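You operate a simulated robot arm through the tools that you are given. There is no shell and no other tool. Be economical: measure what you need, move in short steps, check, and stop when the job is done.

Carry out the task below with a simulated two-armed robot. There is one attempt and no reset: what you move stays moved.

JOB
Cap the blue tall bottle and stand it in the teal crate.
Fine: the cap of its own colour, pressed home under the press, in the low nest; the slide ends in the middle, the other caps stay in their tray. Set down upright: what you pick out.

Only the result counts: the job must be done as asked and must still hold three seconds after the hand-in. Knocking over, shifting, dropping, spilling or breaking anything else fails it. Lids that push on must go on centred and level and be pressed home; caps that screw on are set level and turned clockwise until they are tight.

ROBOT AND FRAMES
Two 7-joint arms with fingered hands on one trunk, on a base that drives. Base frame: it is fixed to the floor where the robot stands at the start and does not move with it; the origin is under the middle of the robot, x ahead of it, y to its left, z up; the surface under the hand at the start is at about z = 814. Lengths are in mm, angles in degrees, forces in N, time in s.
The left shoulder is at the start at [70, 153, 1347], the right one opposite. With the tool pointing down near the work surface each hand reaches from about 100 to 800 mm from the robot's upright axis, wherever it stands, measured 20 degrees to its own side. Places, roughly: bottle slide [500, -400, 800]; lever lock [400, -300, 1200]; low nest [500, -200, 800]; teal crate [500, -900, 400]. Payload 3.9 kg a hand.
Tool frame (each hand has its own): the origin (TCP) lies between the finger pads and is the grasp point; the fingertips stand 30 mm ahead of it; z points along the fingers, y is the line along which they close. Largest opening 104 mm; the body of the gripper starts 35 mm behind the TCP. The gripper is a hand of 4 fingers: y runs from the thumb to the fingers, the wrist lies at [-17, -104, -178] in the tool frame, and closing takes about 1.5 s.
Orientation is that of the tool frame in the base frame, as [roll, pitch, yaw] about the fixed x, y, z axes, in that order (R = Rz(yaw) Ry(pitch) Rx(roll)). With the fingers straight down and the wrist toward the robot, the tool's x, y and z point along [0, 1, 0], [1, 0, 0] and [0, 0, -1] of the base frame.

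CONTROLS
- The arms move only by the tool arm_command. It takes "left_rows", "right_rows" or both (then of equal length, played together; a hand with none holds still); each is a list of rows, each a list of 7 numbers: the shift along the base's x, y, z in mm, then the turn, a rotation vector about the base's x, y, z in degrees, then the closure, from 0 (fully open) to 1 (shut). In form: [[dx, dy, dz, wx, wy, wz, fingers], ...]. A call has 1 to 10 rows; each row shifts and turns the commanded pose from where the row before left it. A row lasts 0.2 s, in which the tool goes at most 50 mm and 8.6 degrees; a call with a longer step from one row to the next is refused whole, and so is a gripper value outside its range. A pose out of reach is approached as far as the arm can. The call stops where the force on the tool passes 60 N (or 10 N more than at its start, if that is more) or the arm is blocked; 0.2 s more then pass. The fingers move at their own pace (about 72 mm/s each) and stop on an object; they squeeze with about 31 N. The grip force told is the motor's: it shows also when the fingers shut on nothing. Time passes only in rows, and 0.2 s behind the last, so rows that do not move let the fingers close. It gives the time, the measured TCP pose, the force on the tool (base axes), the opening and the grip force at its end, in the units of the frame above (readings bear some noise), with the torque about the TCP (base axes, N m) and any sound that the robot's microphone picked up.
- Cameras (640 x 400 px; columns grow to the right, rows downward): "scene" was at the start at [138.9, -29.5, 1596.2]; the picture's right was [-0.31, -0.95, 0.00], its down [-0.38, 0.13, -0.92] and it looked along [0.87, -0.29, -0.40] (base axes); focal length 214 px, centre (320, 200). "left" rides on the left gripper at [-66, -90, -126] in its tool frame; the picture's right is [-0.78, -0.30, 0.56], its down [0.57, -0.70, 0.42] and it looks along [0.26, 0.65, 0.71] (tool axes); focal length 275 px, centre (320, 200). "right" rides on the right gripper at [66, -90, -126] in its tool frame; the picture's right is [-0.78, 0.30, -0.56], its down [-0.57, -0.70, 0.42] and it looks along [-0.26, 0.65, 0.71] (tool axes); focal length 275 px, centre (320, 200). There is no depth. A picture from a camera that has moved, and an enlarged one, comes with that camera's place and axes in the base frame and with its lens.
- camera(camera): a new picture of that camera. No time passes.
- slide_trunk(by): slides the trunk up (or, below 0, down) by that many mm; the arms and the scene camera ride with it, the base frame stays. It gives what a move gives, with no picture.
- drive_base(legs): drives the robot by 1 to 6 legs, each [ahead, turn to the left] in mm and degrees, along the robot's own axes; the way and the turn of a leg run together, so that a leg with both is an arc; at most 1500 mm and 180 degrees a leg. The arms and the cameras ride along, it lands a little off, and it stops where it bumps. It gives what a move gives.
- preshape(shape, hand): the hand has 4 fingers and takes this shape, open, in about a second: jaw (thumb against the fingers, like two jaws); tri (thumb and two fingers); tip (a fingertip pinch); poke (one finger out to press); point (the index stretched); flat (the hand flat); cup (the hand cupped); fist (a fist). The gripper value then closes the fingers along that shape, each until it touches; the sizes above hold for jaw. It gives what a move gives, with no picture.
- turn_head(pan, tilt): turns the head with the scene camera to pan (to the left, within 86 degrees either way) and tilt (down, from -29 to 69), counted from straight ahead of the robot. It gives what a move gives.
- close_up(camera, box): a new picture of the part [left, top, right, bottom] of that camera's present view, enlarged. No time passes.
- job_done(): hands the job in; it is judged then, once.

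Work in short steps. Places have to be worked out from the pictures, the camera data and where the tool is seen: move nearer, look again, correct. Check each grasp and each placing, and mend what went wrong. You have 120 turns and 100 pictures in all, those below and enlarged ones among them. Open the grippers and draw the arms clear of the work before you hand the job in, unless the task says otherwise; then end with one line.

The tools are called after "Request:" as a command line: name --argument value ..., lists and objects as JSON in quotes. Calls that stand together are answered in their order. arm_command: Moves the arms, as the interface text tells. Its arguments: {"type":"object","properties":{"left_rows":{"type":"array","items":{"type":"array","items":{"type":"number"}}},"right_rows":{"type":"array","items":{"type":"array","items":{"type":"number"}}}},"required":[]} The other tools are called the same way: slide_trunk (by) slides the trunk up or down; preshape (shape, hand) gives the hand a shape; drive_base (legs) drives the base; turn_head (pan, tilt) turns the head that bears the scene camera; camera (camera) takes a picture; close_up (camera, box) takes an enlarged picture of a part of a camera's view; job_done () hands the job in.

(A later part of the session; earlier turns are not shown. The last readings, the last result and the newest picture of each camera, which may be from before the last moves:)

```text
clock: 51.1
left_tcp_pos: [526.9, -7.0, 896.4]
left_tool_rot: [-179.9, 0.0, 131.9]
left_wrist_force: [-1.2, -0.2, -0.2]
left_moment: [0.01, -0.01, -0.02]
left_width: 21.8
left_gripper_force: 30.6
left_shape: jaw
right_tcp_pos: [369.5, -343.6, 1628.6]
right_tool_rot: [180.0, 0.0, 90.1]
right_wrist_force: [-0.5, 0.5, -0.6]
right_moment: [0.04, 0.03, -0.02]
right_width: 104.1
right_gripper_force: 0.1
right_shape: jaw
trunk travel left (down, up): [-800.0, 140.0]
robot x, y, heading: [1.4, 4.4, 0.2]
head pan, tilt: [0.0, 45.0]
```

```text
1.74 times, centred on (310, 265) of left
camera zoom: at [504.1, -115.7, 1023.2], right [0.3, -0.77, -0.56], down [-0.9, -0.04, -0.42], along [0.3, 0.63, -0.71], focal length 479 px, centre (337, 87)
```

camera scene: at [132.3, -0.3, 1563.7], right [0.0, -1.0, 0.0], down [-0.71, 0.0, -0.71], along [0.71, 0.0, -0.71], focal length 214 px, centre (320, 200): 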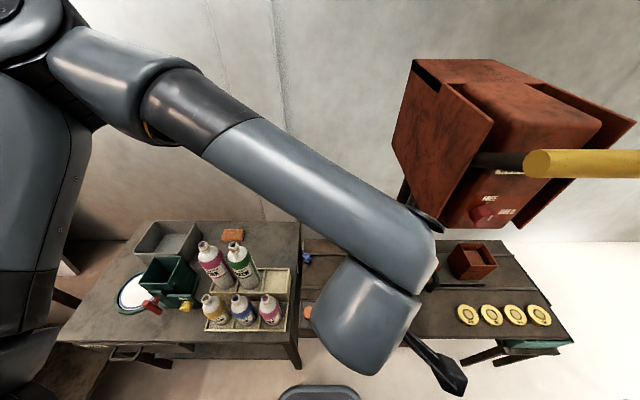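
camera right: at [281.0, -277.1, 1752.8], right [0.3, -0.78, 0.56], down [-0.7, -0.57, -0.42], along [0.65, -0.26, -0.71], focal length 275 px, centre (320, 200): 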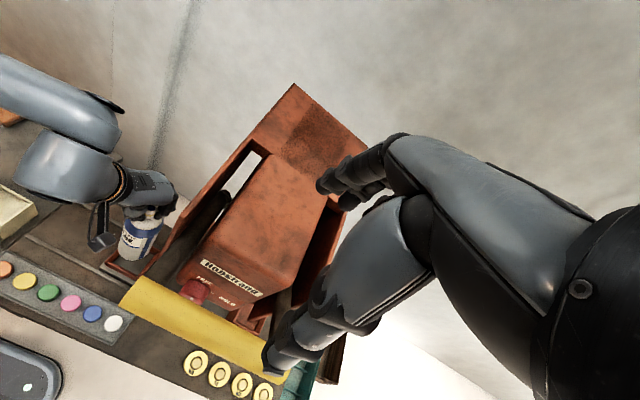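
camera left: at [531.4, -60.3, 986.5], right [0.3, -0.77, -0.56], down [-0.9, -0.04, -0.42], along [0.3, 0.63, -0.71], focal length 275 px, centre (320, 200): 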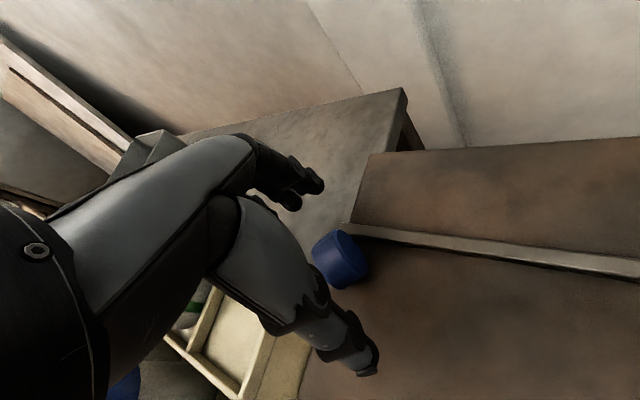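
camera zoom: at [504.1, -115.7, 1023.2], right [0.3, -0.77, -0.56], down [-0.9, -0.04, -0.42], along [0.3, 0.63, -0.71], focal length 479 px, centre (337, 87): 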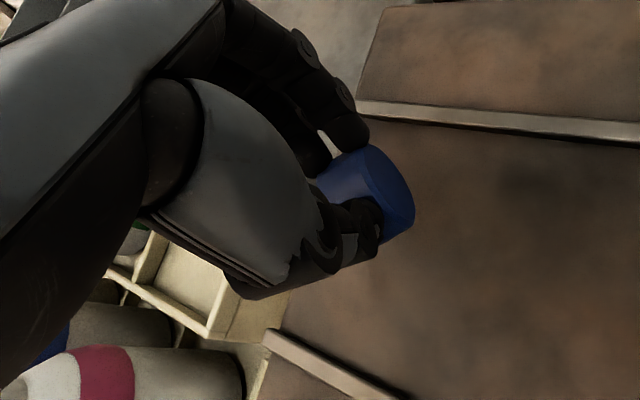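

The cap is securely held with its axis horizontal. I raise it and rotate the hand 90° about the pinch axis so the closed end faces up.

Request:
arm_command --left_rows '[[0, 0, 30, 0, 0, 0, 1], [0, 0, 30, -6.08, -5.47, 0, 1], [0, 0, 30, -6.08, -5.47, 0, 1], [0, 0, 30, -6.08, -5.47, 0, 1], [0, 0, 30, -6.08, -5.47, 0, 1], [0, 0, 30, -6.08, -5.47, 0, 1], [0, 0, 30, -6.08, -5.47, 0, 1], [0, 0, 30, -6.08, -5.47, 0, 1], [0, 0, 30, -6.08, -5.47, 0, 1], [0, 0, 20, -6.08, -5.47, 0, 1]]'

Request:
arm_command --left_rows '[[0, 0, 10, -6.08, -5.47, 0, 1], [0, 0, 0, -6.08, -5.47, 0, 1], [0, 0, 0, 0, 0, 0, 1]]'

Request:
camera --camera "left"

Request:
camera --camera "scene"

```text
clock: 53.3
left_tcp_pos: [525.6, -13.4, 1189.3]
left_tool_rot: [179.2, 73.7, 131.1]
left_wrist_force: [0.3, -0.2, 1.2]
left_moment: [0.01, -0.01, -0.01]
left_width: 16.7
left_gripper_force: 30.9
left_shape: jaw
right_tcp_pos: [369.2, -349.5, 1628.0]
right_tool_rot: [180.0, -0.2, 90.0]
right_wrist_force: [-0.6, 0.2, 0.1]
right_moment: [0.07, -0.01, 0.01]
right_width: 103.9
right_gripper_force: 0.1
right_shape: jaw
trunk travel left (down, up): [-800.0, 140.0]
robot x, y, heading: [1.5, -1.3, 0.0]
head pan, tilt: [0.0, 45.0]
```

```text
clock: 54.1
left_tcp_pos: [527.6, -5.4, 1197.5]
left_tool_rot: [-1.4, 89.9, -49.5]
left_wrist_force: [0.0, 0.2, 0.1]
left_moment: [0.0, -0.02, -0.03]
left_width: 16.2
left_gripper_force: 30.8
left_shape: jaw
right_tcp_pos: [371.0, -341.3, 1628.8]
right_tool_rot: [-180.0, 0.1, 90.0]
right_wrist_force: [-0.4, 0.2, 0.2]
right_moment: [-0.02, 0.0, -0.01]
right_width: 103.8
right_gripper_force: 0.1
right_shape: jaw
trunk travel left (down, up): [-800.0, 140.0]
robot x, y, heading: [0.9, 1.9, -0.1]
head pan, tilt: [0.0, 45.0]
```

```text
31 pictures are left
camera left: at [376.3, 27.4, 1263.9], right [0.15, -0.61, 0.78], down [-0.24, -0.79, -0.57], along [0.96, -0.1, -0.26], focal length 275 px, centre (320, 200)
```

left: 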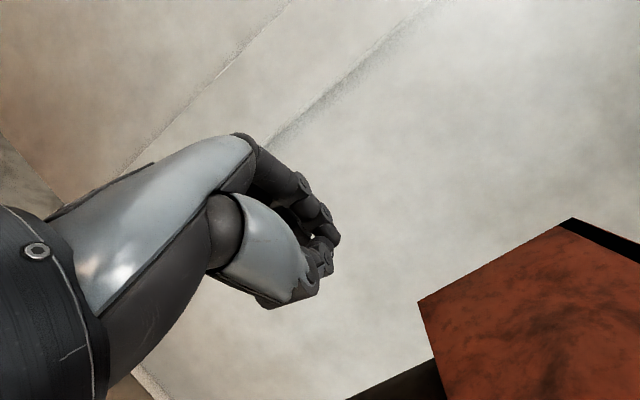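

```text
30 pictures are left
camera scene: at [132.9, 0.8, 1563.6], right [0.0, -1.0, 0.0], down [-0.71, 0.0, -0.71], along [0.71, 0.0, -0.71], focal length 214 px, centre (320, 200)
```

scene: 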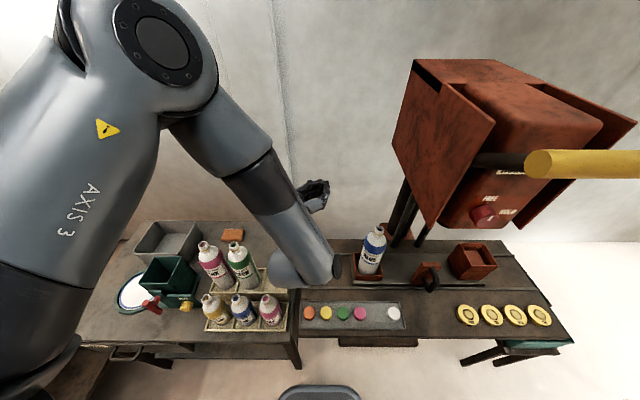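

The cap crept out during the turn. I bring the hand back to vertical, aside, and look where it fell.

Request:
arm_command --left_rows '[[0, 10, 20, 6.08, 5.47, 0, 0], [0, 10, 20, 6.08, 5.47, 0, 0], [0, 10, 10, 6.08, 5.47, 0, 0], [0, 20, 10, 6.08, 5.47, 0, 0], [0, 20, 10, 6.08, 5.47, 0, 0], [0, 20, 10, 6.08, 5.47, 0, 0], [0, 20, 0, 6.08, 5.47, 0, 0], [0, 20, 0, 6.08, 5.47, 0, 0], [0, 20, 0, 6.08, 5.47, 0, 0], [0, 20, 0, 6.08, 5.47, 0, 0]]'

Request:
arm_command --left_rows '[[-10, 30, 10, 6.08, 5.47, 0, 0], [-10, 30, 10, 0, 0, -8, 0], [-10, 30, 10, 0, 0, -8, 0], [-10, 30, 10, 0, 0, -8, 0], [-10, 30, 10, 0, 0, -8, 0]]'

Request:
camera --camera "scene"

```text
clock: 56.3
left_tcp_pos: [527.0, 163.9, 1276.7]
left_tool_rot: [-179.8, 8.0, 132.0]
left_wrist_force: [0.0, -0.4, -0.4]
left_moment: [-0.01, -0.01, -0.03]
left_width: 104.0
left_gripper_force: 0.1
left_shape: jaw
right_tcp_pos: [372.4, -341.9, 1629.1]
right_tool_rot: [179.9, 0.1, 90.0]
right_wrist_force: [-0.4, -0.3, -0.6]
right_moment: [0.01, -0.01, 0.0]
right_width: 104.0
right_gripper_force: 0.1
right_shape: jaw
trunk travel left (down, up): [-800.0, 140.0]
robot x, y, heading: [-3.2, 0.4, -0.2]
head pan, tilt: [0.0, 45.0]
```

```text
clock: 57.5
left_tcp_pos: [475.2, 315.5, 1328.3]
left_tool_rot: [179.9, 0.1, 99.9]
left_wrist_force: [0.8, 0.4, -0.4]
left_moment: [-0.02, 0.01, -0.03]
left_width: 103.7
left_gripper_force: 0.1
left_shape: jaw
right_tcp_pos: [368.7, -341.9, 1629.9]
right_tool_rot: [179.8, 0.1, 90.0]
right_wrist_force: [-0.4, 1.8, 0.5]
right_moment: [0.01, 0.02, 0.01]
right_width: 103.5
right_gripper_force: 0.0
right_shape: jaw
trunk travel left (down, up): [-800.0, 140.0]
robot x, y, heading: [0.4, -1.7, 0.1]
head pan, tilt: [0.0, 45.0]
```

```text
29 pictures are left
camera scene: at [130.6, 1.5, 1563.8], right [0.0, -1.0, 0.0], down [-0.71, 0.0, -0.71], along [0.71, 0.0, -0.71], focal length 214 px, centre (320, 200)
```

scene: 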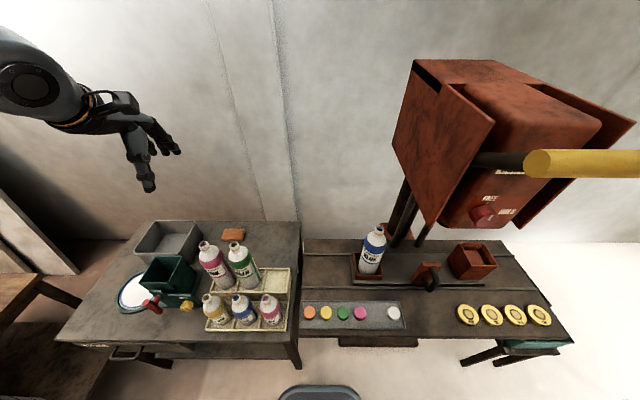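

The cap is not on the bench; I look down at the floor.

Request:
turn_head --pan 0 --tilt 69

Request:
camera --camera "scene"

Request:
camera --camera "right"

```text
clock: 58.4
left_tcp_pos: [476.8, 312.2, 1327.3]
left_tool_rot: [-179.9, 0.0, 100.0]
left_wrist_force: [-0.2, -0.7, 0.5]
left_moment: [-0.02, 0.04, -0.02]
left_width: 103.6
left_gripper_force: 0.0
left_shape: jaw
right_tcp_pos: [371.8, -342.9, 1628.3]
right_tool_rot: [180.0, 0.1, 90.0]
right_wrist_force: [-0.5, -0.8, 1.2]
right_moment: [-0.03, -0.01, -0.01]
right_width: 104.1
right_gripper_force: 0.0
right_shape: jaw
trunk travel left (down, up): [-800.0, 140.0]
robot x, y, heading: [4.0, 0.4, -0.1]
head pan, tilt: [0.0, 68.8]
```

```text
28 pictures are left
camera scene: at [107.4, -0.4, 1534.8], right [0.0, -1.0, 0.0], down [-0.93, 0.0, -0.36], along [0.36, 0.0, -0.93], focal length 214 px, centre (320, 200)
```

scene: 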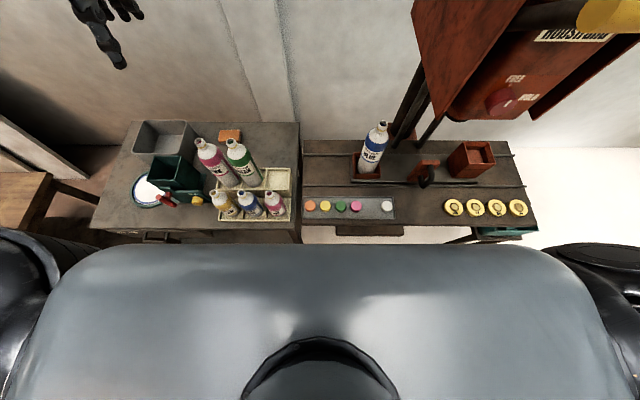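

```text
27 pictures are left
camera right: at [280.0, -276.8, 1753.1], right [0.3, -0.78, 0.56], down [-0.7, -0.57, -0.42], along [0.65, -0.26, -0.71], focal length 275 px, centre (320, 200)
```

right: 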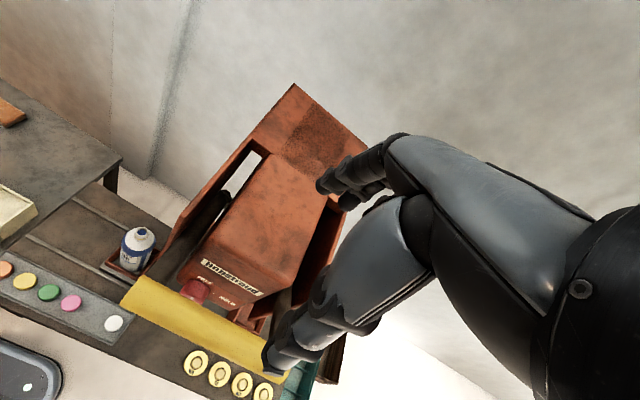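

Not visible on the bench or rack, so it likely fell to the floor. I back the robot away to see under the bench.

Request:
drive_base --legs '[[-700, 0]]'

Request:
turn_head --pan -10 --tilt 42

Request:
camera --camera "scene"

```text
clock: 62.3
left_tcp_pos: [-229.5, 313.5, 1326.0]
left_tool_rot: [-179.8, -0.1, 100.2]
left_wrist_force: [-0.1, 0.3, -0.1]
left_moment: [-0.02, 0.02, 0.01]
left_width: 103.6
left_gripper_force: 0.1
left_shape: jaw
right_tcp_pos: [-331.9, -343.7, 1627.8]
right_tool_rot: [179.9, 0.0, 90.4]
right_wrist_force: [0.6, 0.4, 0.9]
right_moment: [-0.01, 0.01, 0.0]
right_width: 103.8
right_gripper_force: 0.1
right_shape: jaw
trunk travel left (down, up): [-800.0, 140.0]
robot x, y, heading: [-706.9, -0.4, 0.2]
head pan, tilt: [0.0, 68.8]
```

```text
clock: 63.2
left_tcp_pos: [-231.1, 314.0, 1327.4]
left_tool_rot: [-179.9, 0.0, 100.2]
left_wrist_force: [-0.6, 0.2, 0.4]
left_moment: [0.02, -0.01, 0.0]
left_width: 103.8
left_gripper_force: 0.0
left_shape: jaw
right_tcp_pos: [-334.3, -342.9, 1628.7]
right_tool_rot: [179.9, 0.1, 90.3]
right_wrist_force: [0.2, -0.4, 0.5]
right_moment: [0.03, 0.01, -0.01]
right_width: 103.9
right_gripper_force: 0.0
right_shape: jaw
trunk travel left (down, up): [-800.0, 140.0]
robot x, y, heading: [-707.4, 2.1, 0.1]
head pan, tilt: [-10.0, 42.0]
```

```text
26 pictures are left
camera scene: at [-573.0, -15.8, 1568.0], right [-0.17, -0.99, 0.0], down [-0.66, 0.11, -0.74], along [0.73, -0.13, -0.67], focal length 214 px, centre (320, 200)
```

scene: 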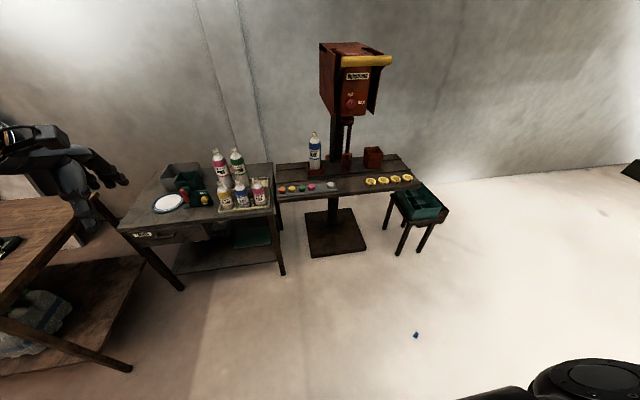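

Found: a small blue object on the floor near (-249,-704). I zoom to see which way it lies.

Request:
close_up --camera "scene" --box '[401, 325, 431, 345]'

```text
16.00 times, centred on (416, 335) of scene
camera zoom: at [-573.0, -15.8, 1568.0], right [-0.17, -0.99, 0.0], down [-0.66, 0.11, -0.74], along [0.73, -0.13, -0.67], focal length 3432 px, centre (-1216, -1960)
```

zoom: 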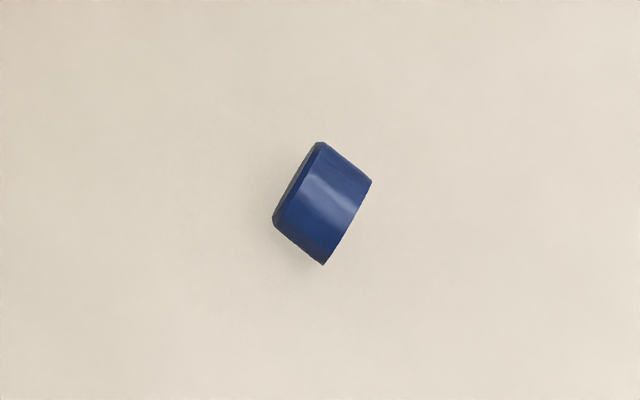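

The cap lies on its side on the open floor. I turn and drive so that it is in front of the left hand, then lower the trunk.

Request:
drive_base --legs '[[0, -67], [370, 0]]'

Request:
slide_trunk --by -780

Request:
turn_head --pan 15 --tilt 55

Request:
camera --camera "scene"

```text
clock: 68.4
left_tcp_pos: [-78.9, -647.2, 1329.0]
left_tool_rot: [179.9, 0.0, 33.8]
left_wrist_force: [-0.7, -0.4, 0.6]
left_moment: [0.0, -0.01, -0.01]
left_width: 103.7
left_gripper_force: 0.0
left_shape: jaw
right_tcp_pos: [-723.0, -813.8, 1630.3]
right_tool_rot: [179.9, -0.1, 23.9]
right_wrist_force: [-0.4, -0.3, -0.3]
right_moment: [-0.02, 0.02, -0.01]
right_width: 103.6
right_gripper_force: 0.0
right_shape: jaw
trunk travel left (down, up): [-800.0, 140.0]
robot x, y, heading: [-557.0, -336.2, -66.3]
head pan, tilt: [-10.0, 42.0]
```

```text
refused: -780 is not a number from -400 to 400
```

```text
clock: 69.3
left_tcp_pos: [-76.7, -651.1, 1327.7]
left_tool_rot: [180.0, 0.0, 33.8]
left_wrist_force: [0.2, -0.7, 0.5]
left_moment: [0.01, 0.01, 0.0]
left_width: 103.5
left_gripper_force: 0.0
left_shape: jaw
right_tcp_pos: [-721.9, -817.9, 1628.5]
right_tool_rot: [-180.0, 0.0, 23.8]
right_wrist_force: [-0.2, 0.1, -0.8]
right_moment: [0.01, -0.01, -0.02]
right_width: 103.8
right_gripper_force: 0.1
right_shape: jaw
trunk travel left (down, up): [-800.0, 140.0]
robot x, y, heading: [-555.7, -341.5, -66.2]
head pan, tilt: [15.0, 55.0]
```

```text
24 pictures are left
camera scene: at [-490.0, -443.7, 1550.2], right [-0.78, -0.63, 0.0], down [-0.51, 0.64, -0.57], along [0.36, -0.45, -0.82], focal length 214 px, centre (320, 200)
```

scene: 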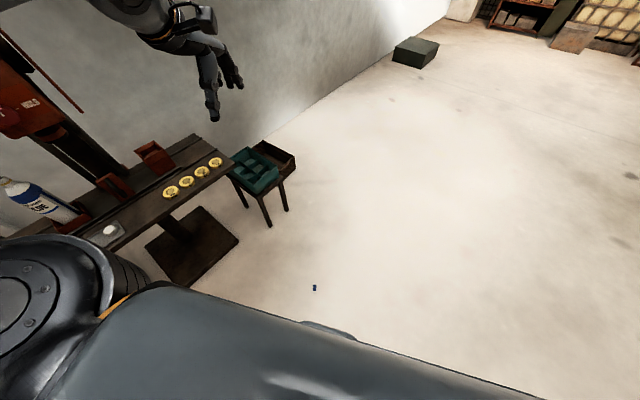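

Cap confirmed near (-240,-698). I lower the trunk and bring the left hand over it.

Request:
slide_trunk --by -400

Request:
slide_trunk --by -380

Request:
arm_command --left_rows '[[-20, -6, -30, 0, 0, 0, 0], [-20, -6, -40, 0, 0, 0, 0], [-20, -6, -40, 0, 0, 0, 0], [-20, -6, -40, 0, 0, 0, 0], [-20, -6, -40, 0, 0, 0, 0], [-20, -6, -40, 0, 0, 0, 0], [-20, -6, -40, 0, 0, 0, 0], [-20, -6, -40, 0, 0, 0, 0], [0, 0, -30, 0, 0, 0, 0], [0, 0, 0, 0, 0, 0, 0]]'

Request:
camera --camera "left"

```text
clock: 73.2
left_tcp_pos: [-78.0, -649.3, 928.1]
left_tool_rot: [180.0, 0.0, 33.7]
left_wrist_force: [1.0, -0.5, -0.1]
left_moment: [-0.02, -0.04, 0.0]
left_width: 103.7
left_gripper_force: 0.0
left_shape: jaw
right_tcp_pos: [-720.8, -818.3, 1227.9]
right_tool_rot: [179.9, 0.0, 23.8]
right_wrist_force: [-1.4, 0.4, 0.8]
right_moment: [-0.05, 0.0, -0.02]
right_width: 103.8
right_gripper_force: 0.0
right_shape: jaw
trunk travel left (down, up): [-400.0, 540.0]
robot x, y, heading: [-559.6, -339.4, -66.3]
head pan, tilt: [15.0, 55.0]
```

```text
clock: 76.8
left_tcp_pos: [-77.1, -650.2, 548.2]
left_tool_rot: [180.0, 0.1, 33.8]
left_wrist_force: [0.7, -0.5, -0.1]
left_moment: [-0.01, 0.0, -0.02]
left_width: 103.5
left_gripper_force: 0.0
left_shape: jaw
right_tcp_pos: [-720.8, -816.3, 848.6]
right_tool_rot: [179.9, 0.0, 23.7]
right_wrist_force: [0.3, -1.0, 0.1]
right_moment: [0.02, 0.01, 0.01]
right_width: 103.9
right_gripper_force: 0.0
right_shape: jaw
trunk travel left (down, up): [-20.0, 920.0]
robot x, y, heading: [-553.8, -340.0, -66.1]
head pan, tilt: [15.0, 55.0]
```

```text
clock: 79.0
left_tcp_pos: [-238.2, -696.3, 206.5]
left_tool_rot: [-180.0, -0.1, 33.8]
left_wrist_force: [-0.6, 0.5, 0.0]
left_moment: [-0.02, -0.01, 0.01]
left_width: 104.2
left_gripper_force: 0.0
left_shape: jaw
right_tcp_pos: [-721.7, -816.3, 848.1]
right_tool_rot: [-179.9, 0.0, 23.8]
right_wrist_force: [-0.2, 0.2, 0.0]
right_moment: [0.04, 0.0, 0.0]
right_width: 103.6
right_gripper_force: 0.0
right_shape: jaw
trunk travel left (down, up): [-20.0, 920.0]
robot x, y, heading: [-559.2, -338.6, -66.0]
head pan, tilt: [15.0, 55.0]
```

```text
23 pictures are left
camera left: at [-343.4, -658.0, 333.3], right [-0.81, -0.19, -0.56], down [0.09, 0.9, -0.42], along [0.58, -0.39, -0.71], focal length 275 px, centre (320, 200)
```

left: 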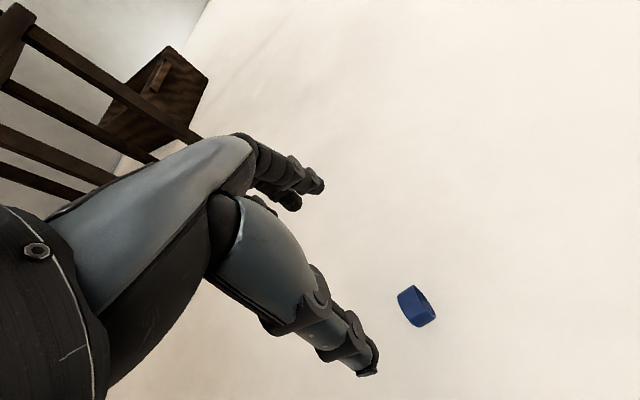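

Request:
close_up --camera "left" --box '[385, 276, 445, 336]'

```text
6.67 times, centred on (415, 306) of left
camera zoom: at [-343.4, -658.0, 333.3], right [-0.81, -0.19, -0.56], down [0.09, 0.9, -0.42], along [0.58, -0.39, -0.71], focal length 1835 px, centre (-313, -507)
```

zoom: 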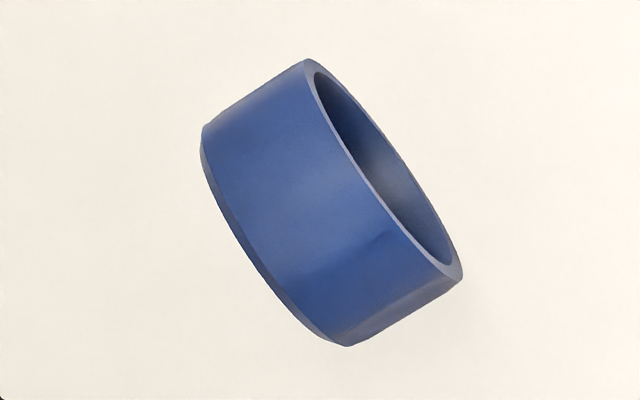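

Opening direction confirmed: closed end toward (0.79,0.61); cap at (-246,-690). I align yaw, centre over it and descend close to the floor.

Request:
arm_command --left_rows '[[-4, 3, -40, 0, 0, 4, 0], [-4, 3, -40, 0, 0, 0, 0], [0, 0, -40, 0, 0, 0, 0], [0, 0, -35, 0, 0, 0, 0], [0, 0, -10, 0, 0, 0, 0], [0, 0, -4, 0, 0, 0, 0], [0, 0, 0, 0, 0, 0, 0]]'

Request:
arm_command --left_rows '[[0, 0, -3, 0, 0, 0, 0], [0, 0, 0, 0, 0, 0, 0]]'

```text
clock: 80.6
left_tcp_pos: [-246.5, -691.6, 38.9]
left_tool_rot: [180.0, 0.0, 37.7]
left_wrist_force: [0.7, 0.3, 0.0]
left_moment: [0.04, -0.01, -0.02]
left_width: 103.6
left_gripper_force: 0.0
left_shape: jaw
right_tcp_pos: [-722.1, -818.5, 849.0]
right_tool_rot: [-180.0, 0.0, 23.9]
right_wrist_force: [1.1, 0.1, -0.2]
right_moment: [0.0, -0.04, 0.0]
right_width: 103.5
right_gripper_force: 0.0
right_shape: jaw
trunk travel left (down, up): [-20.0, 920.0]
robot x, y, heading: [-553.4, -339.6, -66.2]
head pan, tilt: [15.0, 55.0]
```

```text
clock: 81.2
left_tcp_pos: [-246.9, -690.9, 34.7]
left_tool_rot: [-180.0, 0.0, 37.8]
left_wrist_force: [0.0, 0.3, -0.4]
left_moment: [-0.02, -0.01, 0.0]
left_width: 103.7
left_gripper_force: 0.0
left_shape: jaw
right_tcp_pos: [-721.6, -816.5, 847.8]
right_tool_rot: [179.8, 0.1, 23.9]
right_wrist_force: [-0.3, -1.1, -0.5]
right_moment: [-0.04, -0.01, -0.03]
right_width: 103.9
right_gripper_force: 0.2
right_shape: jaw
trunk travel left (down, up): [-20.0, 920.0]
robot x, y, heading: [-557.6, -342.3, -66.2]
head pan, tilt: [15.0, 55.0]
```

Request:
arm_command --left_rows '[[0, 0, -2, 0, 0, 0, 0], [0, 0, 0, 0, 0, 0, 0.3], [0, 0, 0, 0, 0, 0, 0.5], [0, 0, 0, 0, 0, 0, 0.6], [0, 0, 0, 0, 0, 0, 0.7], [0, 0, 0, 0, 0, 0, 0.8], [0, 0, 0, 0, 0, 0, 0.9], [0, 0, 0, 0, 0, 0, 1], [0, 0, 0, 0, 0, 0, 1]]'

Request:
arm_command --left_rows '[[0, 0, 3, 0, 0, 0, 1], [0, 0, 5, 0, 0, 0, 1], [0, 0, 7, 0, 0, 0, 1], [0, 0, 0, 0, 0, 0, 1]]'

Request:
arm_command --left_rows '[[0, 0, 0, 0, 0, 0, 1], [0, 0, 0, 0, 0, 0, 1], [0, 0, 0, 0, 0, 0, 1], [0, 0, 0, 0, 0, 0, 1], [0, 0, 0, 0, 0, 0, 1]]'

```text
clock: 83.2
left_tcp_pos: [-246.3, -690.7, 32.4]
left_tool_rot: [180.0, 0.0, 37.7]
left_wrist_force: [-0.5, -0.4, -0.5]
left_moment: [0.02, 0.02, -0.01]
left_width: 13.4
left_gripper_force: 31.3
left_shape: jaw
right_tcp_pos: [-722.7, -817.7, 848.5]
right_tool_rot: [180.0, 0.0, 23.8]
right_wrist_force: [0.1, -0.8, 0.1]
right_moment: [0.02, -0.01, -0.01]
right_width: 103.9
right_gripper_force: 0.1
right_shape: jaw
trunk travel left (down, up): [-20.0, 920.0]
robot x, y, heading: [-554.3, -337.6, -66.0]
head pan, tilt: [15.0, 55.0]
```

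```text
clock: 84.2
left_tcp_pos: [-245.7, -690.4, 47.5]
left_tool_rot: [180.0, 0.0, 37.8]
left_wrist_force: [0.7, -0.3, 0.6]
left_moment: [-0.01, 0.02, -0.02]
left_width: 13.7
left_gripper_force: 30.8
left_shape: jaw
right_tcp_pos: [-721.4, -817.2, 848.7]
right_tool_rot: [180.0, 0.0, 23.8]
right_wrist_force: [0.0, 0.1, 1.2]
right_moment: [-0.01, 0.02, 0.0]
right_width: 103.8
right_gripper_force: 0.0
right_shape: jaw
trunk travel left (down, up): [-20.0, 920.0]
robot x, y, heading: [-558.5, -338.4, -66.3]
head pan, tilt: [15.0, 55.0]
```

```text
clock: 85.4
left_tcp_pos: [-245.0, -692.4, 48.1]
left_tool_rot: [179.9, -0.1, 37.8]
left_wrist_force: [-1.2, 0.2, -0.2]
left_moment: [0.0, -0.01, 0.02]
left_width: 13.7
left_gripper_force: 31.1
left_shape: jaw
right_tcp_pos: [-721.7, -817.1, 848.9]
right_tool_rot: [179.9, 0.0, 23.8]
right_wrist_force: [0.3, 0.8, 0.4]
right_moment: [-0.01, 0.0, 0.01]
right_width: 104.0
right_gripper_force: 0.1
right_shape: jaw
trunk travel left (down, up): [-20.0, 920.0]
robot x, y, heading: [-553.9, -342.1, -66.4]
head pan, tilt: [15.0, 55.0]
```

Width 13.7 and stable is unexpected; I look at how it is held.

Request:
close_up --camera "left" --box '[220, 150, 420, 350]'

```text
2.00 times, centred on (320, 250) of left
camera zoom: at [-353.2, -660.6, 174.9], right [-0.79, -0.24, -0.56], down [0.02, 0.91, -0.42], along [0.61, -0.35, -0.71], focal length 551 px, centre (320, 100)
```

zoom: 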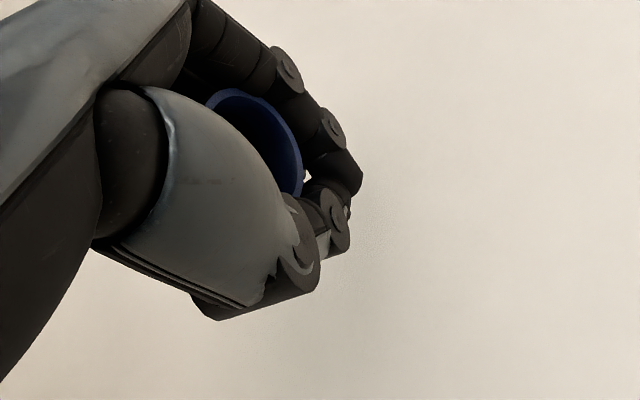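

The cap was scooped deep into the hand, caged between thumb and fingers, axis along the tool x, open end at −x: a secure hold. I raise it and yaw the hand so it can later point forward with the cap's closed end up.

Request:
arm_command --left_rows '[[0, 0, 30, 0, 0, 0, 1], [0, 0, 40, 0, 0, -8, 1], [0, 0, 40, 0, 0, -8, 1], [0, 0, 40, 0, 0, -8, 1], [0, 0, 40, 0, 0, -8, 1], [0, 0, 40, 0, 0, -8, 1], [0, 0, 40, 0, 0, -8, 1], [0, 0, 30, 0, 0, -8, 1], [0, 0, 0, 0, 0, -8, 1], [0, 0, 0, 0, 0, -8, 1]]'

Request:
arm_command --left_rows '[[0, 0, 0, 0, 0, -8, 1], [0, 0, 0, 0, 0, -8, 1], [0, 0, 0, 0, 0, -8, 1], [0, 0, 0, 0, 0, -8, 1], [0, 0, 0, 0, 0, 0, 1]]'

Request:
slide_trunk --by 400

Request:
slide_trunk --by 380

```text
clock: 87.6
left_tcp_pos: [-256.9, -690.0, 345.7]
left_tool_rot: [179.9, 0.2, -20.5]
left_wrist_force: [1.0, -0.2, 0.2]
left_moment: [0.01, -0.01, -0.01]
left_width: 13.4
left_gripper_force: 31.1
left_shape: jaw
left hand out of reach, approached as far as the arm can: row 9, 10
right_tcp_pos: [-721.9, -818.3, 847.7]
right_tool_rot: [180.0, -0.1, 23.8]
right_wrist_force: [-0.1, 0.0, 0.5]
right_moment: [0.0, 0.0, 0.0]
right_width: 104.1
right_gripper_force: 0.0
right_shape: jaw
trunk travel left (down, up): [-20.0, 920.0]
robot x, y, heading: [-558.7, -339.7, -66.2]
head pan, tilt: [15.0, 55.0]
```

```text
clock: 88.8
left_tcp_pos: [-293.3, -664.6, 350.6]
left_tool_rot: [-179.0, -1.7, -28.7]
left_wrist_force: [-0.5, 0.3, 0.2]
left_moment: [0.0, 0.01, 0.01]
left_width: 13.5
left_gripper_force: 30.8
left_shape: jaw
left hand out of reach, approached as far as the arm can: row 1, 2, 3, 4
right_tcp_pos: [-722.8, -818.6, 847.8]
right_tool_rot: [179.9, 0.0, 23.8]
right_wrist_force: [-1.0, 0.1, -0.7]
right_moment: [0.0, 0.01, 0.0]
right_width: 103.7
right_gripper_force: 0.1
right_shape: jaw
trunk travel left (down, up): [-20.0, 920.0]
robot x, y, heading: [-556.6, -338.5, -66.3]
head pan, tilt: [15.0, 55.0]
```

```text
clock: 92.7
left_tcp_pos: [-293.9, -663.7, 750.1]
left_tool_rot: [-179.1, -1.8, -28.7]
left_wrist_force: [0.0, -0.2, -0.3]
left_moment: [0.01, -0.02, -0.01]
left_width: 13.4
left_gripper_force: 30.6
left_shape: jaw
right_tcp_pos: [-721.7, -818.2, 1249.1]
right_tool_rot: [180.0, 0.0, 23.8]
right_wrist_force: [0.4, 0.0, -0.2]
right_moment: [-0.02, 0.03, -0.03]
right_width: 104.1
right_gripper_force: 0.2
right_shape: jaw
trunk travel left (down, up): [-420.0, 520.0]
robot x, y, heading: [-557.3, -339.4, -65.8]
head pan, tilt: [15.0, 55.0]
```

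```text
clock: 96.3
left_tcp_pos: [-293.8, -665.0, 1129.2]
left_tool_rot: [-179.1, -1.9, -28.7]
left_wrist_force: [0.8, 0.7, 0.9]
left_moment: [-0.01, -0.01, -0.02]
left_width: 13.1
left_gripper_force: 31.2
left_shape: jaw
right_tcp_pos: [-721.2, -817.0, 1628.1]
right_tool_rot: [180.0, 0.0, 23.8]
right_wrist_force: [0.0, -0.2, -0.5]
right_moment: [0.01, -0.04, -0.01]
right_width: 103.7
right_gripper_force: 0.0
right_shape: jaw
trunk travel left (down, up): [-800.0, 140.0]
robot x, y, heading: [-552.9, -339.1, -66.1]
head pan, tilt: [15.0, 55.0]
```

The vertical hand's yaw limit is near robot-frame 45°, so I turn back to about 60° and then pitch the hand horizontal (closed end of the cap up).

Request:
arm_command --left_rows '[[0, 0, 0, 0, 0, 8, 1], [0, 0, 0, 0, 0, 8, 1], [0, 0, 0, 0, 0, 8, 1], [0, 0, 0, 0, 0, 8, 1], [0, 0, 0, 0, 0, 8, 1], [0, 0, 0, 0, 0, 8, 1], [0, 0, 0, 0, 0, 8, 1], [0, 0, 0, 0, 0, 0, 1]]'

```text
clock: 98.1
left_tcp_pos: [-293.8, -665.4, 1129.8]
left_tool_rot: [-179.1, -1.8, 27.4]
left_wrist_force: [-0.8, -0.8, 0.4]
left_moment: [-0.01, 0.01, -0.01]
left_width: 13.7
left_gripper_force: 31.2
left_shape: jaw
right_tcp_pos: [-723.0, -817.3, 1628.6]
right_tool_rot: [179.9, 0.0, 23.8]
right_wrist_force: [-0.1, 0.5, -0.2]
right_moment: [0.02, 0.05, 0.01]
right_width: 103.8
right_gripper_force: 0.0
right_shape: jaw
trunk travel left (down, up): [-800.0, 140.0]
robot x, y, heading: [-558.1, -334.7, -66.2]
head pan, tilt: [15.0, 55.0]
```

Request:
arm_command --left_rows '[[0, 0, 0, 0, 0, -7.5, 1], [0, 0, 0, 0, 0, -7.5, 1], [0, 0, 0, 0, 0, -7.5, 1], [0, 0, 0, 0, 0, -7.5, 1], [0, 0, 0, -0.4, -8.2, 0, 1], [0, 0, 0, -0.4, -8.2, 0, 1], [0, 0, 0, -0.4, -8.2, 0, 1], [0, 0, 0, -0.4, -8.2, 0, 1], [0, 0, 0, -0.4, -8.2, 0, 1], [0, 0, 0, -0.4, -8.2, 0, 1]]'

Request:
arm_command --left_rows '[[0, 0, 0, -0.4, -8.2, 0, 1], [0, 0, 0, -0.4, -8.2, 0, 1], [0, 0, 0, -0.4, -8.2, 0, 1], [0, 0, 0, -0.4, -8.2, 0, 1], [0, 0, 0, -0.4, -8.2, 0, 1], [0, 0, 0, 0, 0, 0, 1]]'

Request:
turn_head --pan 15 --tilt 45

Request:
camera --camera "scene"

```text
clock: 100.3
left_tcp_pos: [-294.0, -666.4, 1129.2]
left_tool_rot: [-179.1, -51.4, -2.7]
left_wrist_force: [-0.8, -0.4, 0.1]
left_moment: [0.0, -0.02, 0.0]
left_width: 13.5
left_gripper_force: 31.2
left_shape: jaw
right_tcp_pos: [-723.6, -819.0, 1628.4]
right_tool_rot: [179.9, 0.0, 23.8]
right_wrist_force: [-0.5, -0.6, -0.8]
right_moment: [0.02, -0.02, 0.01]
right_width: 103.7
right_gripper_force: 0.2
right_shape: jaw
trunk travel left (down, up): [-800.0, 140.0]
robot x, y, heading: [-554.5, -339.6, -66.1]
head pan, tilt: [15.0, 55.0]
```

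```text
clock: 101.7
left_tcp_pos: [-290.6, -664.1, 1129.3]
left_tool_rot: [4.6, -88.1, 174.0]
left_wrist_force: [0.2, -0.4, 0.5]
left_moment: [0.01, 0.02, 0.0]
left_width: 13.5
left_gripper_force: 31.5
left_shape: jaw
right_tcp_pos: [-722.0, -817.5, 1629.0]
right_tool_rot: [180.0, 0.1, 23.8]
right_wrist_force: [1.2, -0.6, 0.9]
right_moment: [0.0, 0.0, 0.02]
right_width: 104.1
right_gripper_force: 0.0
right_shape: jaw
trunk travel left (down, up): [-800.0, 140.0]
robot x, y, heading: [-555.8, -339.6, -66.3]
head pan, tilt: [15.0, 55.0]
```

```text
clock: 102.5
left_tcp_pos: [-292.1, -664.2, 1130.3]
left_tool_rot: [2.8, -88.1, 175.7]
left_wrist_force: [-0.7, -0.6, -0.4]
left_moment: [-0.01, 0.03, -0.01]
left_width: 13.6
left_gripper_force: 31.1
left_shape: jaw
right_tcp_pos: [-720.9, -817.0, 1628.3]
right_tool_rot: [-180.0, 0.0, 23.9]
right_wrist_force: [0.3, -0.3, 0.7]
right_moment: [-0.02, 0.02, -0.03]
right_width: 103.9
right_gripper_force: 0.0
right_shape: jaw
trunk travel left (down, up): [-800.0, 140.0]
robot x, y, heading: [-556.8, -339.7, -66.2]
head pan, tilt: [15.0, 45.0]
```

```text
20 pictures are left
camera scene: at [-484.0, -449.8, 1563.6], right [-0.78, -0.63, 0.0], down [-0.44, 0.55, -0.71], along [0.44, -0.55, -0.71], focal length 214 px, centre (320, 200)
```

scene: 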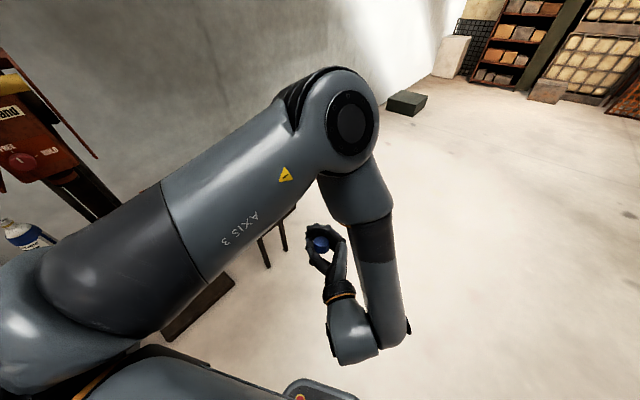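

The arm reached it: the hand is horizontal with the blue cap top showing between thumb and fingers. I zoom to judge its level and place in the hand.

Request:
close_up --camera "scene" --box '[295, 215, 355, 265]'

Request:
close_up --camera "left" --box '[200, 130, 420, 330]'

```text
8.00 times, centred on (325, 240) of scene
camera zoom: at [-484.0, -449.8, 1563.6], right [-0.78, -0.63, 0.0], down [-0.44, 0.55, -0.71], along [0.44, -0.55, -0.71], focal length 1716 px, centre (280, -120)
```

zoom: 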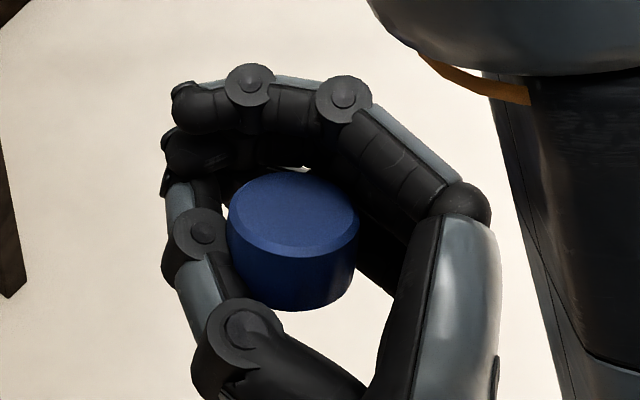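

```text
2.00 times, centred on (310, 230) of left
camera zoom: at [-412.1, -571.1, 1060.1], right [0.59, 0.28, -0.76], down [0.42, 0.69, 0.59], along [0.69, -0.67, 0.29], focal length 551 px, centre (340, 140)
```

zoom: 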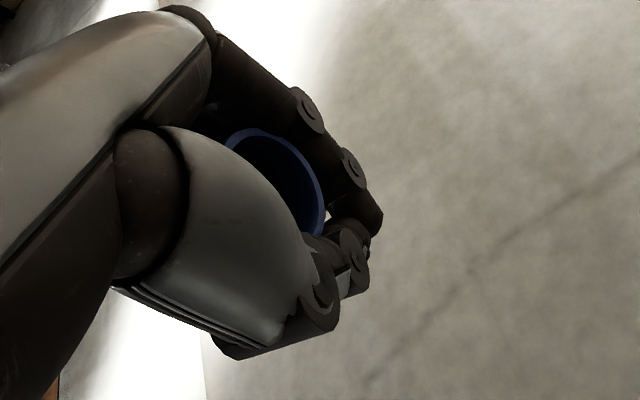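

The cap is held nearly level: it leans ~15° away from the head camera and ~5° left. I correct that, raise the hand, and retrace the drive back to the bench.

Request:
arm_command --left_rows '[[0, 0, 30, -4.3, -6.6, 0, 1], [0, 0, 35, -4.3, -6.6, 0, 1], [0, 0, 35, 0, 0, 0, 1], [0, 0, 0, 0, 0, 0, 1]]'

Request:
drive_base --legs '[[-370, 0], [0, 66.2], [650, 0]]'

Request:
turn_head --pan -15 --tilt 45

Request:
camera --camera "scene"

```text
clock: 103.1
left_tcp_pos: [-260.7, -634.6, 1142.8]
left_tool_rot: [11.6, -85.3, 178.4]
left_wrist_force: [-0.1, 0.4, 1.0]
left_moment: [0.0, 0.02, 0.0]
left_width: 13.4
left_gripper_force: 30.9
left_shape: jaw
right_tcp_pos: [-720.4, -817.2, 1628.5]
right_tool_rot: [179.9, -0.1, 23.8]
right_wrist_force: [-0.3, 0.4, 0.5]
right_moment: [0.02, 0.0, 0.0]
right_width: 103.8
right_gripper_force: 0.0
right_shape: jaw
trunk travel left (down, up): [-800.0, 140.0]
robot x, y, heading: [-556.4, -341.4, -66.3]
head pan, tilt: [15.0, 45.0]
stopped in row 3 (left hand): the arm was blocked; the commanded pose is now the measured one
```

```text
clock: 111.5
left_tcp_pos: [337.7, 151.0, 1145.3]
left_tool_rot: [12.6, -85.1, -116.1]
left_wrist_force: [-0.4, 0.7, -1.0]
left_moment: [0.03, 0.0, 0.02]
left_width: 13.6
left_gripper_force: 30.9
left_shape: jaw
right_tcp_pos: [319.7, -344.3, 1627.9]
right_tool_rot: [179.8, 0.1, 90.1]
right_wrist_force: [-0.5, 0.3, 0.3]
right_moment: [-0.02, 0.01, 0.03]
right_width: 103.8
right_gripper_force: 0.2
right_shape: jaw
trunk travel left (down, up): [-800.0, 140.0]
robot x, y, heading: [-49.7, -0.1, 0.2]
head pan, tilt: [15.0, 45.0]
```

```text
clock: 112.5
left_tcp_pos: [340.0, 151.0, 1143.5]
left_tool_rot: [12.4, -85.3, -115.8]
left_wrist_force: [-0.5, -0.6, -0.7]
left_moment: [-0.02, 0.02, -0.01]
left_width: 13.3
left_gripper_force: 31.2
left_shape: jaw
right_tcp_pos: [322.5, -344.5, 1628.9]
right_tool_rot: [-179.9, 0.0, 90.1]
right_wrist_force: [-0.1, -0.1, 1.3]
right_moment: [0.01, 0.02, 0.0]
right_width: 103.5
right_gripper_force: 0.1
right_shape: jaw
trunk travel left (down, up): [-800.0, 140.0]
robot x, y, heading: [-50.5, -0.3, 0.0]
head pan, tilt: [-15.0, 45.0]
```

```text
17 pictures are left
camera scene: at [81.1, -22.6, 1563.6], right [-0.25, -0.97, 0.0], down [-0.68, 0.18, -0.71], along [0.68, -0.18, -0.71], focal length 214 px, centre (320, 200)
```

scene: 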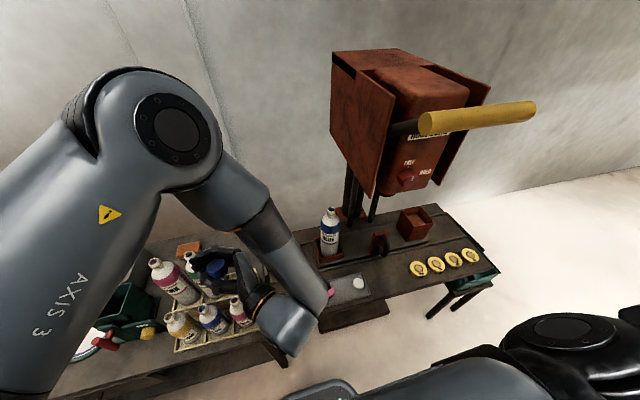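

Cap still held. Next I free the capping place: I will slide the nest carriage to the left so the left elbow stays clear of the press. I shape the right hand, and route it back, down and under the lever.

Request:
drive_base --legs '[[50, 0]]'

Request:
preshape --hand "right" --shape "tip"

Request:
arm_command --right_rows '[[-40, -15, 0, 0, 0, 0, 1], [-40, -15, 0, 0, 0, 0, 1], [-40, -15, 0, 0, 0, 0, 1], [-40, -15, 0, 0, 0, 0, 1], [-10, -10, -40, 0, 0, 0, 1], [0, -10, -45, 0, 0, 0, 1], [0, 0, -48, 0, 0, 0, 1], [0, 0, -48, 0, 0, 0, 1], [0, 0, -48, 0, 0, 0, 1], [0, 0, -48, 0, 0, 0, 1]]'

Request:
arm_command --right_rows '[[0, 0, -48, 0, 0, 0, 1], [0, 0, -48, 0, 0, 0, 1], [0, 0, -48, 0, 0, 0, 1], [0, 0, -48, 0, 0, 0, 1], [0, 0, -48, 0, 0, 0, 1], [0, 0, -48, 0, 0, 0, 1], [0, 0, -48, 0, 0, 0, 1], [0, 0, -48, 0, 0, 0, 1], [0, 0, -48, 0, 0, 0, 1], [0, 0, 0, 0, 0, 0, 1]]'

```text
clock: 113.4
left_tcp_pos: [377.3, 151.0, 1147.7]
left_tool_rot: [17.1, -85.0, -120.6]
left_wrist_force: [-0.8, -0.3, -0.1]
left_moment: [-0.03, -0.01, -0.06]
left_width: 13.5
left_gripper_force: 31.0
left_shape: jaw
right_tcp_pos: [355.5, -343.8, 1633.5]
right_tool_rot: [179.1, -0.1, 90.2]
right_wrist_force: [-1.7, 0.0, 0.1]
right_moment: [-0.02, -0.08, -0.01]
right_width: 103.9
right_gripper_force: 0.1
right_shape: jaw
trunk travel left (down, up): [-800.0, 140.0]
robot x, y, heading: [0.5, -0.8, 0.3]
head pan, tilt: [-15.0, 45.0]
```

```text
clock: 114.3
left_tcp_pos: [388.7, 150.0, 1143.6]
left_tool_rot: [11.7, -85.4, -115.1]
left_wrist_force: [-0.2, -0.2, -0.5]
left_moment: [0.0, -0.02, -0.01]
left_width: 13.6
left_gripper_force: 30.4
left_shape: jaw
right_tcp_pos: [370.9, -344.0, 1629.2]
right_tool_rot: [179.7, 0.0, 90.2]
right_wrist_force: [-0.1, 0.8, -0.8]
right_moment: [0.05, -0.01, 0.01]
right_width: 104.0
right_gripper_force: 0.1
right_shape: tip
trunk travel left (down, up): [-800.0, 140.0]
robot x, y, heading: [4.1, 0.2, 0.2]
head pan, tilt: [-15.0, 45.0]
```

```text
clock: 116.5
left_tcp_pos: [388.7, 149.7, 1144.3]
left_tool_rot: [9.7, -85.3, -113.2]
left_wrist_force: [-0.1, -0.3, -0.2]
left_moment: [-0.01, -0.01, 0.03]
left_width: 13.4
left_gripper_force: 30.5
left_shape: jaw
right_tcp_pos: [221.7, -403.6, 1478.6]
right_tool_rot: [179.8, 0.0, 90.3]
right_wrist_force: [0.2, -0.5, 0.6]
right_moment: [0.02, -0.03, -0.04]
right_width: 0.2
right_gripper_force: 31.2
right_shape: tip
right hand out of reach, approached as far as the arm can: row 7, 8, 9, 10
trunk travel left (down, up): [-800.0, 140.0]
robot x, y, heading: [-1.3, -0.9, 0.2]
head pan, tilt: [-15.0, 45.0]
```

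```text
clock: 118.7
left_tcp_pos: [388.7, 150.7, 1145.0]
left_tool_rot: [11.1, -85.4, -114.5]
left_wrist_force: [0.7, 0.4, 0.2]
left_moment: [0.02, -0.03, 0.02]
left_width: 13.4
left_gripper_force: 31.0
left_shape: jaw
right_tcp_pos: [260.3, -373.6, 1445.1]
right_tool_rot: [179.8, 0.0, 90.1]
right_wrist_force: [0.5, -0.6, 0.3]
right_moment: [-0.04, 0.0, 0.0]
right_width: 0.0
right_gripper_force: 30.4
right_shape: tip
right hand out of reach, approached as far as the arm can: row 1, 2, 3, 4, 5, 6, 7, 8, 9
trunk travel left (down, up): [-800.0, 140.0]
robot x, y, heading: [-2.5, -2.0, 0.1]
head pan, tilt: [-15.0, 45.0]
```

Straight down near the body is out of reach, and the lever bar is close, so I go out to the right past the lever's end and descend there.

Request:
arm_command --right_rows '[[0, -45, 10, 0, 0, 0, 1], [0, -48, 0, 0, 0, 0, 1], [0, -48, 0, 0, 0, 0, 1], [0, -48, 0, 0, 0, 0, 1], [0, -20, -40, 0, 0, 0, 1], [0, 0, -48, 0, 0, 0, 1], [0, 0, -48, 0, 0, 0, 1], [0, 0, -48, 0, 0, 0, 1], [0, 0, -48, 0, 0, 0, 1], [0, 0, -48, 0, 0, 0, 1]]'

Request:
arm_command --right_rows '[[0, 0, -48, 0, 0, 0, 1], [0, 0, -48, 0, 0, 0, 1], [0, 0, -48, 0, 0, 0, 1], [0, 0, -48, 0, 0, 0, 1], [0, 0, 0, 0, 0, 0, 1]]'

```text
clock: 120.9
left_tcp_pos: [388.1, 149.8, 1144.2]
left_tool_rot: [12.1, -85.3, -115.6]
left_wrist_force: [0.0, 0.3, -0.1]
left_moment: [0.04, -0.02, -0.02]
left_width: 13.4
left_gripper_force: 30.6
left_shape: jaw
right_tcp_pos: [312.1, -555.9, 1411.4]
right_tool_rot: [179.7, 0.0, 90.3]
right_wrist_force: [-0.4, 0.4, 0.5]
right_moment: [0.02, 0.01, 0.02]
right_width: 0.0
right_gripper_force: 31.0
right_shape: tip
right hand out of reach, approached as far as the arm can: row 2, 6, 7, 8, 9, 10
trunk travel left (down, up): [-800.0, 140.0]
robot x, y, heading: [-0.9, -3.0, 0.1]
head pan, tilt: [-15.0, 45.0]
```

```text
clock: 122.1
left_tcp_pos: [387.6, 150.4, 1144.5]
left_tool_rot: [12.3, -85.3, -115.7]
left_wrist_force: [-0.2, -0.6, -0.3]
left_moment: [0.01, -0.03, 0.03]
left_width: 13.3
left_gripper_force: 31.5
left_shape: jaw
right_tcp_pos: [342.0, -544.5, 1378.2]
right_tool_rot: [179.7, 0.0, 90.3]
right_wrist_force: [-0.3, -0.2, 0.9]
right_moment: [0.02, 0.0, 0.0]
right_width: 0.2
right_gripper_force: 30.7
right_shape: tip
right hand out of reach, approached as far as the arm can: row 1, 2, 3, 4
trunk travel left (down, up): [-800.0, 140.0]
robot x, y, heading: [2.8, -1.4, 0.2]
head pan, tilt: [-15.0, 45.0]
```

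The wrist is badly oriented for that side; I yaw the hand −35° outward and descend.

Request:
arm_command --right_rows '[[5, -10, 0, 0, 0, -7, 1], [5, -10, 0, 0, 0, -7, 1], [5, -10, 0, 0, 0, -7, 1], [5, -10, 0, 0, 0, -7, 1], [5, -10, 0, 0, 0, -7, 1], [0, 0, -40, 0, 0, 0, 1], [0, 0, -45, 0, 0, 0, 1], [0, 0, -48, 0, 0, 0, 1], [0, 0, -48, 0, 0, 0, 1], [0, 0, -48, 0, 0, 0, 1]]'

Request:
arm_command --right_rows '[[0, 0, -48, 0, 0, 0, 1], [0, 0, -48, 0, 0, 0, 1], [0, 0, -48, 0, 0, 0, 1], [0, 0, 0, 0, 0, 0, 1]]'

```text
clock: 124.3
left_tcp_pos: [389.9, 149.2, 1143.4]
left_tool_rot: [10.5, -85.3, -114.0]
left_wrist_force: [-0.6, -0.2, 0.0]
left_moment: [0.01, 0.01, -0.01]
left_width: 13.4
left_gripper_force: 31.2
left_shape: jaw
right_tcp_pos: [366.5, -595.2, 1146.9]
right_tool_rot: [179.9, -0.2, 55.4]
right_wrist_force: [0.3, -0.6, -0.1]
right_moment: [0.01, 0.01, -0.03]
right_width: 0.0
right_gripper_force: 30.7
right_shape: tip
trunk travel left (down, up): [-800.0, 140.0]
robot x, y, heading: [1.3, 2.7, 0.2]
head pan, tilt: [-15.0, 45.0]
```

```text
clock: 125.3
left_tcp_pos: [388.3, 151.7, 1144.7]
left_tool_rot: [12.5, -85.4, -116.0]
left_wrist_force: [0.5, 0.1, 0.5]
left_moment: [-0.05, -0.05, -0.02]
left_width: 13.4
left_gripper_force: 31.2
left_shape: jaw
right_tcp_pos: [364.4, -592.4, 1006.5]
right_tool_rot: [179.8, 0.0, 55.3]
right_wrist_force: [0.7, -0.2, 0.0]
right_moment: [-0.01, 0.0, 0.03]
right_width: 0.0
right_gripper_force: 31.4
right_shape: tip
trunk travel left (down, up): [-800.0, 140.0]
robot x, y, heading: [-4.4, -1.2, 0.1]
head pan, tilt: [-15.0, 45.0]
```

Now toward the slide handle: sideways at height, then forward to the right of the handle block.

Request:
arm_command --right_rows '[[-5, 40, -10, 0, 0, 0, 1], [-5, 40, -10, 0, 0, 0, 1], [-5, 42, -10, 0, 0, 0, 1], [5, 40, -10, 0, 0, 0, 1], [30, 2, 0, 0, 0, 0, 1], [35, 0, 0, 0, 0, 0, 1], [35, 0, -10, 0, 0, 0, 1], [28, 0, -20, 0, 0, 0, 1], [0, 0, 0, 0, 0, 0, 1]]'

Request:
close_up --camera "scene" --box '[300, 170, 460, 290]'

```text
clock: 127.3
left_tcp_pos: [387.0, 150.8, 1144.0]
left_tool_rot: [12.2, -85.3, -115.7]
left_wrist_force: [0.3, -0.6, -0.3]
left_moment: [-0.01, 0.01, 0.0]
left_width: 13.1
left_gripper_force: 30.7
left_shape: jaw
right_tcp_pos: [483.0, -431.0, 936.5]
right_tool_rot: [179.7, 0.0, 55.2]
right_wrist_force: [-0.5, -0.3, 0.8]
right_moment: [-0.03, 0.01, 0.06]
right_width: 0.2
right_gripper_force: 30.9
right_shape: tip
trunk travel left (down, up): [-800.0, 140.0]
robot x, y, heading: [2.9, -1.7, 0.5]
head pan, tilt: [-15.0, 45.0]
```

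```text
3.33 times, centred on (380, 230) of scene
camera zoom: at [129.5, -22.7, 1563.7], right [-0.26, -0.97, 0.0], down [-0.68, 0.18, -0.71], along [0.68, -0.18, -0.71], focal length 715 px, centre (120, 100)
```

zoom: 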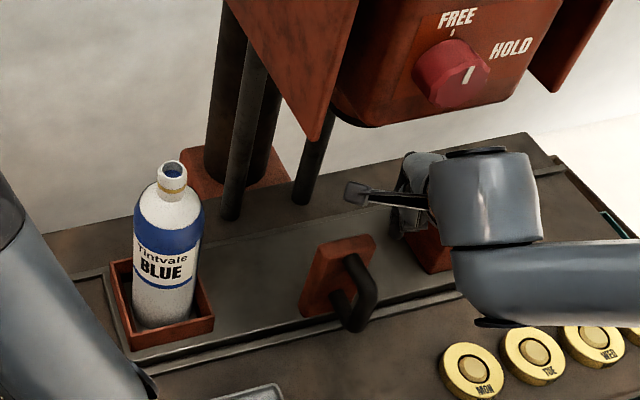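

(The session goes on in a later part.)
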